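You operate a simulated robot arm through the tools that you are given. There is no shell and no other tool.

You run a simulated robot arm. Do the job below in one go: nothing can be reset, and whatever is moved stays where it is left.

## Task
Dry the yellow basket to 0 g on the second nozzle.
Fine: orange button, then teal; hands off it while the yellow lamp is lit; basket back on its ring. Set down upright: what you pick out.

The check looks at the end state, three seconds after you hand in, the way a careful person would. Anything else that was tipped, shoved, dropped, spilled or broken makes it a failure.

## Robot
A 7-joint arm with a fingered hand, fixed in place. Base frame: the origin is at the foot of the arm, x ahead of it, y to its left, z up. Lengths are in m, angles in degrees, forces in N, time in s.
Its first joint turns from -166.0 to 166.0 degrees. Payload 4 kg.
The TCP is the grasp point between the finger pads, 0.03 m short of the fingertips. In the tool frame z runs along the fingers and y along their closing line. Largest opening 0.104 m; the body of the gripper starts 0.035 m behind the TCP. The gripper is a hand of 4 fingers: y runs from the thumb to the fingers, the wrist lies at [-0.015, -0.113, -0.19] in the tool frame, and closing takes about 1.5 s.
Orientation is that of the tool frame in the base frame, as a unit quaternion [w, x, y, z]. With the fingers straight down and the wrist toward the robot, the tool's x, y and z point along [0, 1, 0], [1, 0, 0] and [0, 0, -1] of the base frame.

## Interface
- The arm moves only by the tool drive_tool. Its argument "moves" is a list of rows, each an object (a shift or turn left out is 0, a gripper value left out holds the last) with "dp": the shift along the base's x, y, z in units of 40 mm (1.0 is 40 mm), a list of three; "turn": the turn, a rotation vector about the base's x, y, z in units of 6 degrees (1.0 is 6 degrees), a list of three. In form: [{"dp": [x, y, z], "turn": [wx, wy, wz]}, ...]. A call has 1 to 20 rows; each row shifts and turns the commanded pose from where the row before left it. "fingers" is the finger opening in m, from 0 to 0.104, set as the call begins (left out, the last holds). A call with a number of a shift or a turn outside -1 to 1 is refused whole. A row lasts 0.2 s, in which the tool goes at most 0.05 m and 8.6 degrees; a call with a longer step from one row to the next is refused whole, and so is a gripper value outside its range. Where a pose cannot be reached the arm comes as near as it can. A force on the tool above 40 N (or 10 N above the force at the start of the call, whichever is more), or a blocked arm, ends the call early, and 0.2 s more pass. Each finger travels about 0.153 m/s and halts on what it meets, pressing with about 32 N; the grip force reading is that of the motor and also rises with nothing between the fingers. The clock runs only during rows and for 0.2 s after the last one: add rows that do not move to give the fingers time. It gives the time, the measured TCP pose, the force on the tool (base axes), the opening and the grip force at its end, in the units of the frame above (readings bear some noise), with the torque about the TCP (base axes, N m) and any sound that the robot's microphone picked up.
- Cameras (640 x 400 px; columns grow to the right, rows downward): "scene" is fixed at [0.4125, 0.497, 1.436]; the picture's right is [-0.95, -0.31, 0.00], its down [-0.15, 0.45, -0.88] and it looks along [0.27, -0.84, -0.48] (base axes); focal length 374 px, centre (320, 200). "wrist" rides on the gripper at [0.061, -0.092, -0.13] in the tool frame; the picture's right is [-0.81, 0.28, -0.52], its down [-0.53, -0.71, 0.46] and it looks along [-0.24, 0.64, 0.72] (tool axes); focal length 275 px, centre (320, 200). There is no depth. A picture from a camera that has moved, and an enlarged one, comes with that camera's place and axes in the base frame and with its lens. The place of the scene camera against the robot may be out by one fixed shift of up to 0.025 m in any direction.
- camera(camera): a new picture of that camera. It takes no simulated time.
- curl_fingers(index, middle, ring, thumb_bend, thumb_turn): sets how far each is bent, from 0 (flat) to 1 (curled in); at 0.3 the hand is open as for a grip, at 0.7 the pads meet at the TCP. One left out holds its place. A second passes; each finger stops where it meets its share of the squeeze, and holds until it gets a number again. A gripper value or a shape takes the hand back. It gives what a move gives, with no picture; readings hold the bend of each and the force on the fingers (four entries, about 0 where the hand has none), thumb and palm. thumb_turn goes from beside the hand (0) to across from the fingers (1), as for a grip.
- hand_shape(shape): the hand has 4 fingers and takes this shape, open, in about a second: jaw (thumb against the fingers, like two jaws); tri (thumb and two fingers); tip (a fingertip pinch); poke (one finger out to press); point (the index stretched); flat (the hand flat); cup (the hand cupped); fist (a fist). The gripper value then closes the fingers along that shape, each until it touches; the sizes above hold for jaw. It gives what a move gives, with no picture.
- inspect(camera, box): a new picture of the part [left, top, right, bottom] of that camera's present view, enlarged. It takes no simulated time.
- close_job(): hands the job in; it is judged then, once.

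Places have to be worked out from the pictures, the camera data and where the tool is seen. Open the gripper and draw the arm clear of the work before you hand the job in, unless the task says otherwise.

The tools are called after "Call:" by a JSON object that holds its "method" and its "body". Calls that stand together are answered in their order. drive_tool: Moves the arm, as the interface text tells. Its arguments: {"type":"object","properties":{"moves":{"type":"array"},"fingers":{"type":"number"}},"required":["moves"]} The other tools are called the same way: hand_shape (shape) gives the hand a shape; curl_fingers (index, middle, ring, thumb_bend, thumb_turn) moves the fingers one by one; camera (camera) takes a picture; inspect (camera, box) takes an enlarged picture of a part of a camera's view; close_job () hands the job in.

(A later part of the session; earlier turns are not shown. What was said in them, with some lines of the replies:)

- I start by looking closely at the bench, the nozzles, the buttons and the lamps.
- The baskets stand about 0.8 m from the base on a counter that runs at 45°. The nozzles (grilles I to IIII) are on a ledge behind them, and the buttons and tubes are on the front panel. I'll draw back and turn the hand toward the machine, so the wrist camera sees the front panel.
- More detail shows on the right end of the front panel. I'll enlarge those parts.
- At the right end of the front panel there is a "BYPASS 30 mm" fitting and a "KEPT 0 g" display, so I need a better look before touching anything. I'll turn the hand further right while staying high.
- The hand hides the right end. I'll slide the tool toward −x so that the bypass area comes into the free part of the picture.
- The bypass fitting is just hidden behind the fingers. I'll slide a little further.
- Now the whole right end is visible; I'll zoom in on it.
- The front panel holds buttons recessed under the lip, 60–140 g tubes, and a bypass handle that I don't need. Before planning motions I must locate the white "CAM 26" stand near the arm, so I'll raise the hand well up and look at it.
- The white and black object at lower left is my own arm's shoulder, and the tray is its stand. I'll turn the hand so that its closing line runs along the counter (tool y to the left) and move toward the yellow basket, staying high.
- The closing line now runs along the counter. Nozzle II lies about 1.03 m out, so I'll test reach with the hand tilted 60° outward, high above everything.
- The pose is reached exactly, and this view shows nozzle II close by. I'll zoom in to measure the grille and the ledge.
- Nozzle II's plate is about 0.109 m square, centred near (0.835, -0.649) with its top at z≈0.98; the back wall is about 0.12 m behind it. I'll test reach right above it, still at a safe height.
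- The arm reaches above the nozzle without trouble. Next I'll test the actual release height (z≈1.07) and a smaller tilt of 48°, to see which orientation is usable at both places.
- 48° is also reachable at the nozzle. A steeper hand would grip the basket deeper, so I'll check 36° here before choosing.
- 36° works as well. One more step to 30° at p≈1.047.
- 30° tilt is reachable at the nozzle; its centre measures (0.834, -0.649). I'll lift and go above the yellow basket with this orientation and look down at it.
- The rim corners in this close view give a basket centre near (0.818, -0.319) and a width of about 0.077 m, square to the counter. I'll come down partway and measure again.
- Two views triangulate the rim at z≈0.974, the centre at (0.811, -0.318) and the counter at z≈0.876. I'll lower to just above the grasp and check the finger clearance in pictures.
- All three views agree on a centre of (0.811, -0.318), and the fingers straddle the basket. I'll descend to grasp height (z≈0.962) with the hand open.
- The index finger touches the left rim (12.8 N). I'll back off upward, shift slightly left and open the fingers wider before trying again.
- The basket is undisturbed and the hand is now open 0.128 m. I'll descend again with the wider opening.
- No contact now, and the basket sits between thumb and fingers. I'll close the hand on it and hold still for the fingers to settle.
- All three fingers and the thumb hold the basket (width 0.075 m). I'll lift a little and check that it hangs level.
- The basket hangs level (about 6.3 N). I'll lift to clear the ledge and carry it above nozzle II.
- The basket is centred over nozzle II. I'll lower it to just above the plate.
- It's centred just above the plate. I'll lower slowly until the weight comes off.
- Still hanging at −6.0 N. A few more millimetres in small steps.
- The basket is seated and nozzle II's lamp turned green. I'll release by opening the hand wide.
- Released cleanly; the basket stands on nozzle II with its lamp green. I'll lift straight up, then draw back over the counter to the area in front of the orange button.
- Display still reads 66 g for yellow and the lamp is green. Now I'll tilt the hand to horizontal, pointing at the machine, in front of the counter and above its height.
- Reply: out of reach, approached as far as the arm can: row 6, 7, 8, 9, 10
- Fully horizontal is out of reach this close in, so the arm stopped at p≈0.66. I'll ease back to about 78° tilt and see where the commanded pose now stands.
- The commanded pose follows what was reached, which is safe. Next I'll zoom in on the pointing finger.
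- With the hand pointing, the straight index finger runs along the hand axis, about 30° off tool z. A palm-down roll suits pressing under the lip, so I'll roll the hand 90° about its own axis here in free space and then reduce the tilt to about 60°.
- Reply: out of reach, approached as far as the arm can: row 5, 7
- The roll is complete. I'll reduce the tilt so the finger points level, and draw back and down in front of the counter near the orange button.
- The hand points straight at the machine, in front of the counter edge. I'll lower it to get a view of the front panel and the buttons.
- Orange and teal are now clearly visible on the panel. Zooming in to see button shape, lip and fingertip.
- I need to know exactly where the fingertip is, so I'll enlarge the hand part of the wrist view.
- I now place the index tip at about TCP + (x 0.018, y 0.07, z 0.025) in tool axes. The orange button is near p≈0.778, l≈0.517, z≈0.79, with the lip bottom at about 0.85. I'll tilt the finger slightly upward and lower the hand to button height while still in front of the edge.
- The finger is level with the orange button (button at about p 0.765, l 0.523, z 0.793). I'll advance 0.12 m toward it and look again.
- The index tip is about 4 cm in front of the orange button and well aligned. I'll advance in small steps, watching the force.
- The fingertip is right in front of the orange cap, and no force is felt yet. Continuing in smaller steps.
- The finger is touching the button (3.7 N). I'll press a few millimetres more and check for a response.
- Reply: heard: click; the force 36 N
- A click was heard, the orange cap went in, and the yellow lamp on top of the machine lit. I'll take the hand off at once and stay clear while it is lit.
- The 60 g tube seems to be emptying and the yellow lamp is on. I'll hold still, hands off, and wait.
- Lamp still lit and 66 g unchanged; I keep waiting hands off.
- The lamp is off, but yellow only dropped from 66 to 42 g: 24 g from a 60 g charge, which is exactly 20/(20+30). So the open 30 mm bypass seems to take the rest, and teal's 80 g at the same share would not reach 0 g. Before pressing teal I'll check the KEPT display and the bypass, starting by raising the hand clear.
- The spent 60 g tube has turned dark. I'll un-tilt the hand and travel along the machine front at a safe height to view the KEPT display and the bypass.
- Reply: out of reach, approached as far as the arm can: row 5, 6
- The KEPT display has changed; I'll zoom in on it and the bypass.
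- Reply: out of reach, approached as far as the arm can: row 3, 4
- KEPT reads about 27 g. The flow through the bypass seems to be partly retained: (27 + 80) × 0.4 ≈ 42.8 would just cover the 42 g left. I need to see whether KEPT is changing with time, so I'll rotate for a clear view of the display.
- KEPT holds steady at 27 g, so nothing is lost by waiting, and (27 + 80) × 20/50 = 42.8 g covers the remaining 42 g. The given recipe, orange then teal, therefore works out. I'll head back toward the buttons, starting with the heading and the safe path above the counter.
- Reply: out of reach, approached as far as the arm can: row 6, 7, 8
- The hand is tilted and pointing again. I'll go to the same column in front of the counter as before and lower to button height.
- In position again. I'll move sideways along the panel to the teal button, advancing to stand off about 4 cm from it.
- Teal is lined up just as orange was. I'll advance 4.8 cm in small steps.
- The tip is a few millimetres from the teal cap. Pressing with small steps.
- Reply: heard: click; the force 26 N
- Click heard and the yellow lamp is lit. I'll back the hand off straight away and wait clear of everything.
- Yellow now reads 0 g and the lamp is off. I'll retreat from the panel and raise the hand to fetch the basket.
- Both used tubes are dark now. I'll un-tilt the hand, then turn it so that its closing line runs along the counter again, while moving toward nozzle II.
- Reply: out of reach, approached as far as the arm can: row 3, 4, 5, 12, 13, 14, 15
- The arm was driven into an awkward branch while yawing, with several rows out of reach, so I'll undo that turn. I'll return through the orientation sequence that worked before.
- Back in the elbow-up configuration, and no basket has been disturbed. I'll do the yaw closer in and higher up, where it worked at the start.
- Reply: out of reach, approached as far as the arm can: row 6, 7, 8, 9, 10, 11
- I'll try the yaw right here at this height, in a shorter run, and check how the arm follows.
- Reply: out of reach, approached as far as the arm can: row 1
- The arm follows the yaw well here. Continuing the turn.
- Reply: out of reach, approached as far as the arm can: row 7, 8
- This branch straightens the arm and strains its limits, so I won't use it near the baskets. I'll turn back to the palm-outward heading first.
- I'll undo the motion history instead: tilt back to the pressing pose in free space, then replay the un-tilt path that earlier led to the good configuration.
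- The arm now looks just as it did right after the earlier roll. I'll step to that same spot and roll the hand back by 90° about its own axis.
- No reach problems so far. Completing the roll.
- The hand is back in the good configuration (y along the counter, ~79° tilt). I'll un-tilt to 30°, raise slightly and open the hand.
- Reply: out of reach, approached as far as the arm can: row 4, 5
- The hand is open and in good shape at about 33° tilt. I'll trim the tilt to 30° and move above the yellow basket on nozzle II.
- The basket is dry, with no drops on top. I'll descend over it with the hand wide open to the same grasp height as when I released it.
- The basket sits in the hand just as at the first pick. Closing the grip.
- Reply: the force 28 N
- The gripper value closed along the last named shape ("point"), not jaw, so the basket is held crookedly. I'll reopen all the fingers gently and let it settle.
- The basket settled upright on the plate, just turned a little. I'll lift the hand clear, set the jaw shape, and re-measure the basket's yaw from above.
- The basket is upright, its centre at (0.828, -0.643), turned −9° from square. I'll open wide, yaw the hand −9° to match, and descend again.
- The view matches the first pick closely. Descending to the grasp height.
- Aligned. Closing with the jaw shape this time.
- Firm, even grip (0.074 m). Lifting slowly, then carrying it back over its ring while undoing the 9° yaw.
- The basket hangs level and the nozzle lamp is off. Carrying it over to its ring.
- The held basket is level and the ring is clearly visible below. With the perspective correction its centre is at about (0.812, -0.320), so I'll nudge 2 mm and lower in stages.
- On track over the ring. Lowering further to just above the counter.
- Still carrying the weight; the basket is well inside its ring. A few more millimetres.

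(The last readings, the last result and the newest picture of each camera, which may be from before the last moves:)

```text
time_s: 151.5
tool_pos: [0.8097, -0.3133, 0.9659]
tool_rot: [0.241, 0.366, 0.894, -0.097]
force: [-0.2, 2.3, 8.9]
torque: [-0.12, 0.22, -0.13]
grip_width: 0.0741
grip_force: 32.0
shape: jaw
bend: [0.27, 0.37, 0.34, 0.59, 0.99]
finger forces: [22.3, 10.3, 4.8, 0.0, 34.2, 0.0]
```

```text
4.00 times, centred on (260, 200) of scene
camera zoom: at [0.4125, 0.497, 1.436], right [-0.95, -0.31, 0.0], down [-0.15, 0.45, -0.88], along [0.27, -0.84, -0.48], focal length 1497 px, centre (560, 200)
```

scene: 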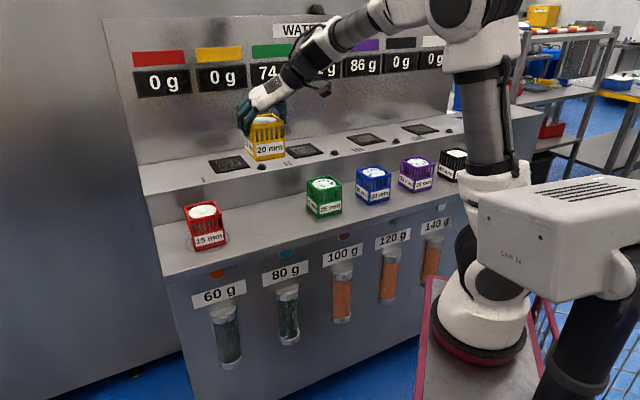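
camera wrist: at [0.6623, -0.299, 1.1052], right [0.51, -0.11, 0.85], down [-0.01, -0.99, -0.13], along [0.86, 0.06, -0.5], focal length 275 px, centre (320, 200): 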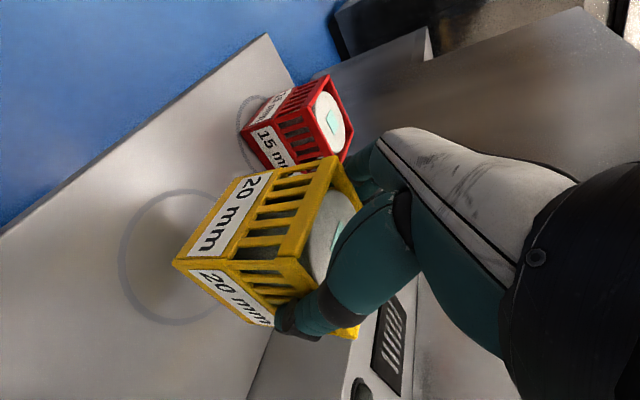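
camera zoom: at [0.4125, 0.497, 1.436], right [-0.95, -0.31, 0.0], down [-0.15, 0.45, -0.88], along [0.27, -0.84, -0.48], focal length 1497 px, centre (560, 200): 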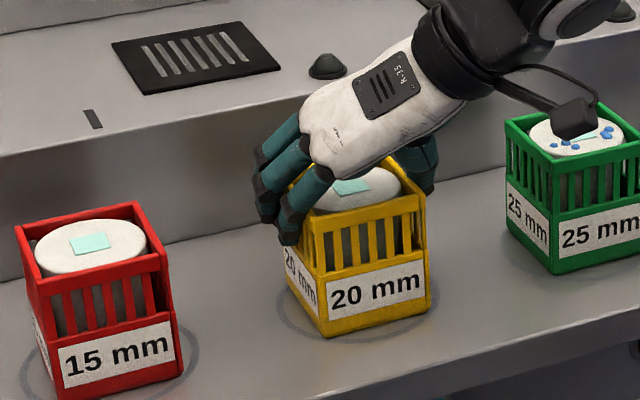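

Contact made on the counter. I'll unload slightly and open the hand wide.

Call:
{"method": "drive_tool", "body": {"moves": [{"dp": [0, 0, 0.03]}, {"dp": [0, 0, 0]}]}}

Call:
{"method": "curl_fingers", "body": {"index": 0.17, "middle": 0.17, "ring": 0.17, "thumb_bend": 0.2, "thumb_turn": 1.0}}

Call:
{"method": "inspect", "body": {"camera": "scene", "box": [180, 150, 340, 250]}}

Call:
{"method": "camera", "body": {"camera": "wrist"}}

```text
time_s: 152.1
tool_pos: [0.8083, -0.3136, 0.9657]
tool_rot: [0.241, 0.366, 0.894, -0.098]
force: [3.2, 3.4, 3.0]
torque: [-0.01, 0.09, -0.01]
grip_width: 0.0739
grip_force: 31.9
shape: jaw
bend: [0.27, 0.37, 0.33, 0.59, 0.99]
finger forces: [22.1, 10.8, 4.9, 0.0, 33.7, 0.0]
```

```text
time_s: 153.1
tool_pos: [0.8093, -0.3136, 0.9649]
tool_rot: [0.242, 0.365, 0.894, -0.098]
force: [-0.6, 0.4, 0.1]
torque: [-0.01, 0.01, 0.0]
grip_width: 0.1293
grip_force: 0.0
shape: fingers
bend: [0.17, 0.17, 0.17, 0.2, 0.97]
finger forces: [0.0, 0.0, 0.0, 0.0, 0.0, 0.0]
```

```text
4.00 times, centred on (260, 200) of scene
camera zoom: at [0.4125, 0.497, 1.436], right [-0.95, -0.31, 0.0], down [-0.15, 0.45, -0.88], along [0.27, -0.84, -0.48], focal length 1497 px, centre (560, 200)
```

zoom: 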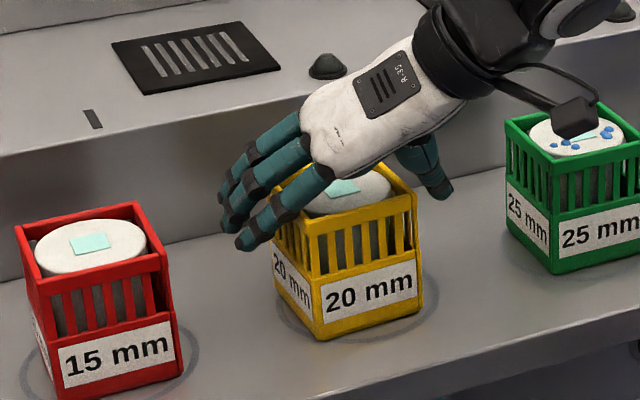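

```text
taken
camera wrist: at [0.6612, -0.298, 1.0475], right [0.51, -0.11, 0.85], down [-0.01, -0.99, -0.13], along [0.86, 0.06, -0.5], focal length 275 px, centre (320, 200)
```

wrist: 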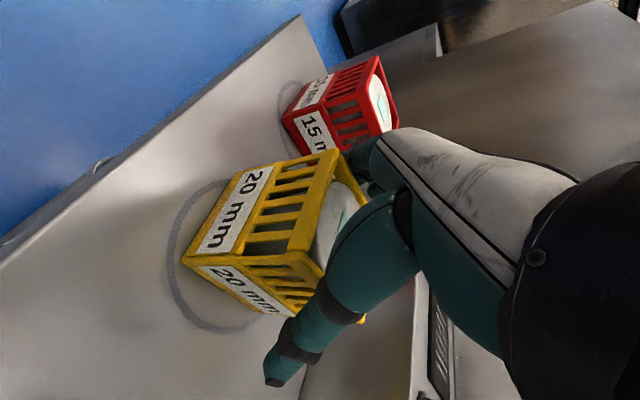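

Released and upright. I'll lift straight up and measure how well it is centred on the ring.

Call:
{"method": "drive_tool", "body": {"moves": [{"dp": [0, 0, 0.5]}, {"dp": [0, 0, 0.8]}, {"dp": [0, 0, 0.9]}, {"dp": [0, 0, 0.9]}, {"dp": [0, 0, 0.9]}, {"dp": [0, 0, 0.8]}, {"dp": [0, 0, 0]}, {"dp": [0, 0, 0]}]}}

Call:
{"method": "camera", "body": {"camera": "wrist"}}

Call:
{"method": "inspect", "body": {"camera": "wrist", "box": [20, 160, 240, 360]}}

Call:
{"method": "inspect", "body": {"camera": "scene", "box": [180, 150, 340, 250]}}

```text
time_s: 154.9
tool_pos: [0.809, -0.3135, 1.1573]
tool_rot: [0.241, 0.366, 0.894, -0.098]
force: [-1.1, 0.5, 0.2]
torque: [-0.02, 0.02, -0.02]
grip_width: 0.1293
grip_force: 0.1
shape: fingers
bend: [0.17, 0.17, 0.17, 0.2, 0.97]
finger forces: [0.1, 0.0, 0.1, 0.1, 0.0, 0.0]
```

```text
taken
camera wrist: at [0.6619, -0.2979, 1.2388], right [0.51, -0.11, 0.85], down [-0.01, -0.99, -0.13], along [0.86, 0.06, -0.5], focal length 275 px, centre (320, 200)
```

wrist: 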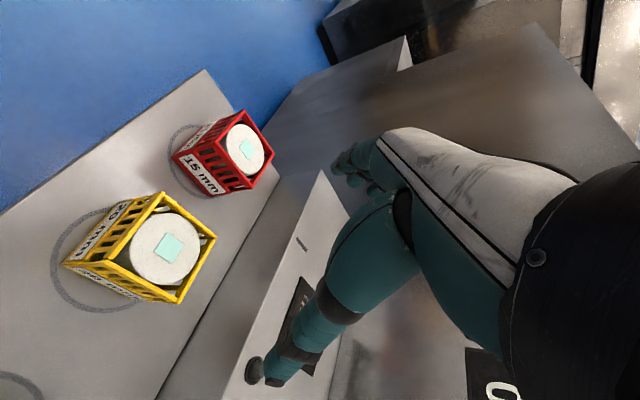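

```text
2.00 times, centred on (130, 260) of wrist
camera zoom: at [0.6619, -0.2979, 1.2388], right [0.51, -0.11, 0.85], down [-0.01, -0.99, -0.13], along [0.86, 0.06, -0.5], focal length 551 px, centre (700, 80)
```

zoom: 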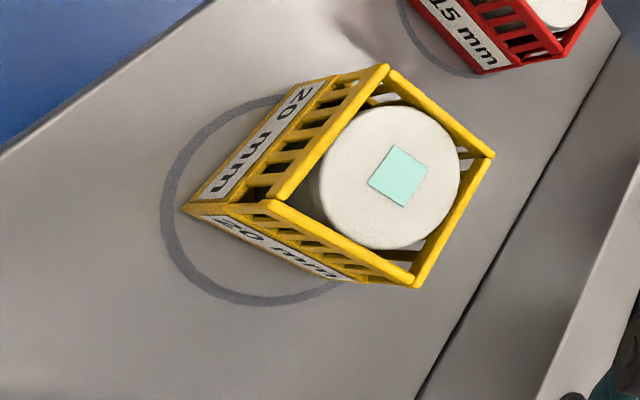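

```text
4.00 times, centred on (260, 200) of scene
camera zoom: at [0.4125, 0.497, 1.436], right [-0.95, -0.31, 0.0], down [-0.15, 0.45, -0.88], along [0.27, -0.84, -0.48], focal length 1497 px, centre (560, 200)
```

zoom: 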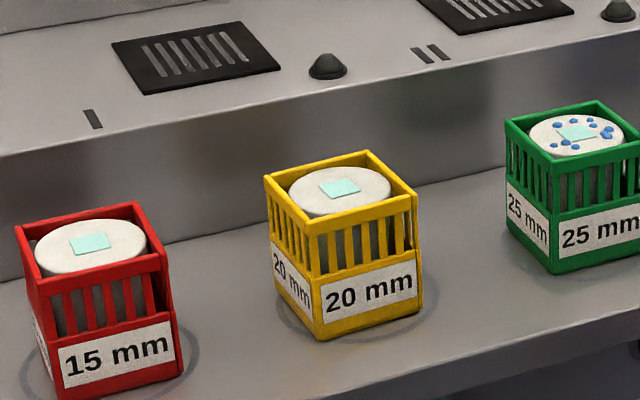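

The basket stands upright within its ring, about 6–7 mm from where it started, and yellow reads 0 g. I'll now draw the arm up and clear of the counter with the hand open.

Call:
{"method": "drive_tool", "body": {"moves": [{"dp": [0, 0, 0.8]}, {"dp": [-0.43, 0.68, 0.5]}, {"dp": [-0.43, 0.68, 0.5]}, {"dp": [-0.43, 0.68, 0.4]}, {"dp": [-0.43, 0.68, 0.3]}, {"dp": [0, 0, 0]}, {"dp": [0, 0, 0]}]}}

Call:
{"method": "camera", "body": {"camera": "scene"}}

Call:
{"method": "inspect", "body": {"camera": "scene", "box": [150, 120, 350, 250]}}

Call:
{"method": "inspect", "body": {"camera": "scene", "box": [100, 0, 460, 110]}}

Call:
{"method": "inspect", "body": {"camera": "scene", "box": [320, 100, 520, 225]}}

```text
time_s: 156.5
tool_pos: [0.7408, -0.2061, 1.2575]
tool_rot: [0.241, 0.366, 0.894, -0.097]
force: [-0.5, 1.0, -0.1]
torque: [-0.02, 0.0, 0.04]
grip_width: 0.1294
grip_force: 0.0
shape: fingers
bend: [0.17, 0.17, 0.17, 0.2, 0.97]
finger forces: [0.1, 0.0, 0.0, 0.0, 0.0, 0.0]
```

```text
taken
```

scene: 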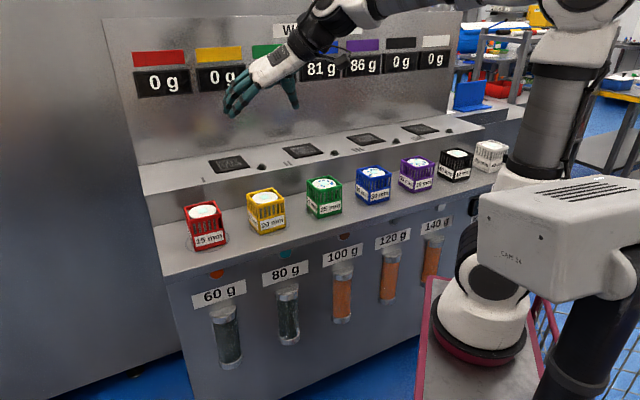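

```text
3.08 times, centred on (250, 185) of scene
camera zoom: at [0.4125, 0.497, 1.436], right [-0.95, -0.31, 0.0], down [-0.15, 0.45, -0.88], along [0.27, -0.84, -0.48], focal length 1152 px, centre (535, 246)
```

zoom: 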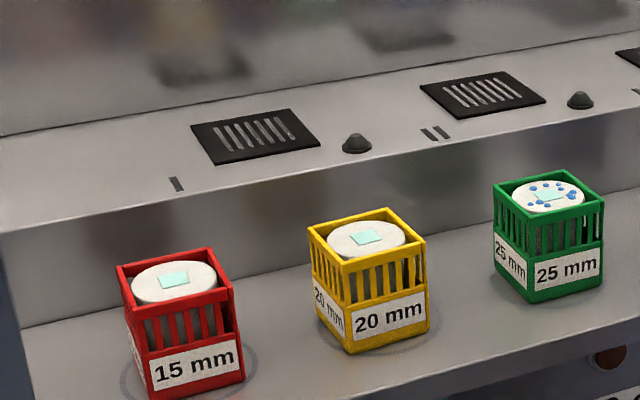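

```text
1.78 times, centred on (280, 55) of scene
camera zoom: at [0.4125, 0.497, 1.436], right [-0.95, -0.31, 0.0], down [-0.15, 0.45, -0.88], along [0.27, -0.84, -0.48], focal length 666 px, centre (391, 458)
```

zoom: 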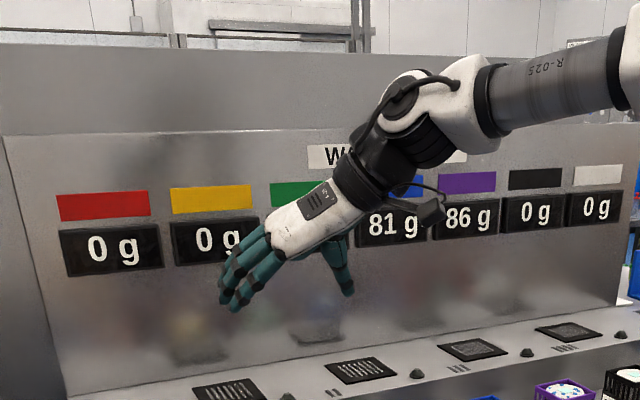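

```text
3.20 times, centred on (420, 162) of scene
camera zoom: at [0.4125, 0.497, 1.436], right [-0.95, -0.31, 0.0], down [-0.15, 0.45, -0.88], along [0.27, -0.84, -0.48], focal length 1198 px, centre (0, 320)
```

zoom: 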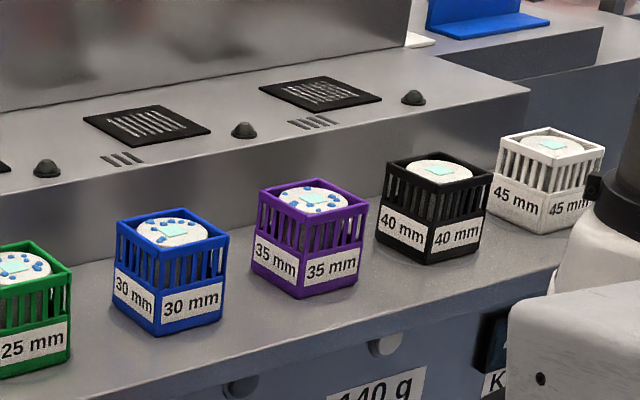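

All other baskets and displays are as at the start, yellow reads 0 g on its ring, and both lamps are off. One more retreat of the arm away from the work, hand open.

Call:
{"method": "drive_tool", "body": {"moves": [{"dp": [-0.7, 0.2, 0.4]}, {"dp": [-0.7, 0.2, 0.3]}, {"dp": [0, 0, 0]}, {"dp": [0, 0, 0]}]}}

Call:
{"method": "camera", "body": {"camera": "scene"}}

```text
time_s: 157.5
tool_pos: [0.6843, -0.1888, 1.286]
tool_rot: [0.241, 0.366, 0.894, -0.098]
force: [0.0, 0.0, 0.7]
torque: [0.03, 0.03, -0.01]
grip_width: 0.1294
grip_force: 0.1
shape: fingers
bend: [0.17, 0.17, 0.17, 0.2, 0.97]
finger forces: [0.0, 0.1, 0.1, 0.1, 0.1, 0.0]
```

```text
taken
```

scene: 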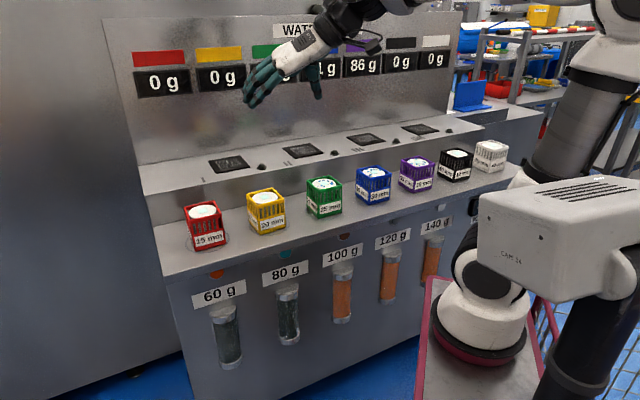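

The yellow basket is dry (0 g) and upright on its ring. Nothing else has been disturbed, the lamps are off, and the open hand is clear of the counter. Handing in.

Call:
{"method": "close_job", "body": {}}

```text
The job is handed in.
```

The yellow basket is dry at 0 g and stands upright on its ring. I have handed the job in.

- **Drying:** I set the basket on nozzle II and pressed orange, which took it from 66 g to 42 g. I pressed teal once the yellow lamp had gone out, and that brought it to 0 g. The hand stayed off the machine while the lamp was lit, apart from the moment of withdrawing after each press.
- **First grip on the nozzle:** When I went to fetch the basket, my first grip closed in the wrong hand shape. It tilted slightly and turned about 9°. It settled upright on the nozzle, and I gripped it again properly.
- **Placement:** The basket ended about 6–7 mm from where it started, still within its ring.
- **Everything else:** The last camera pictures show the other baskets where they were. The displays I could still read were unchanged, and the lamps were off. The 60 g and 80 g tubes have turned dark from use. The KEPT display read 27 g after the first press, and I did not check it again after teal.
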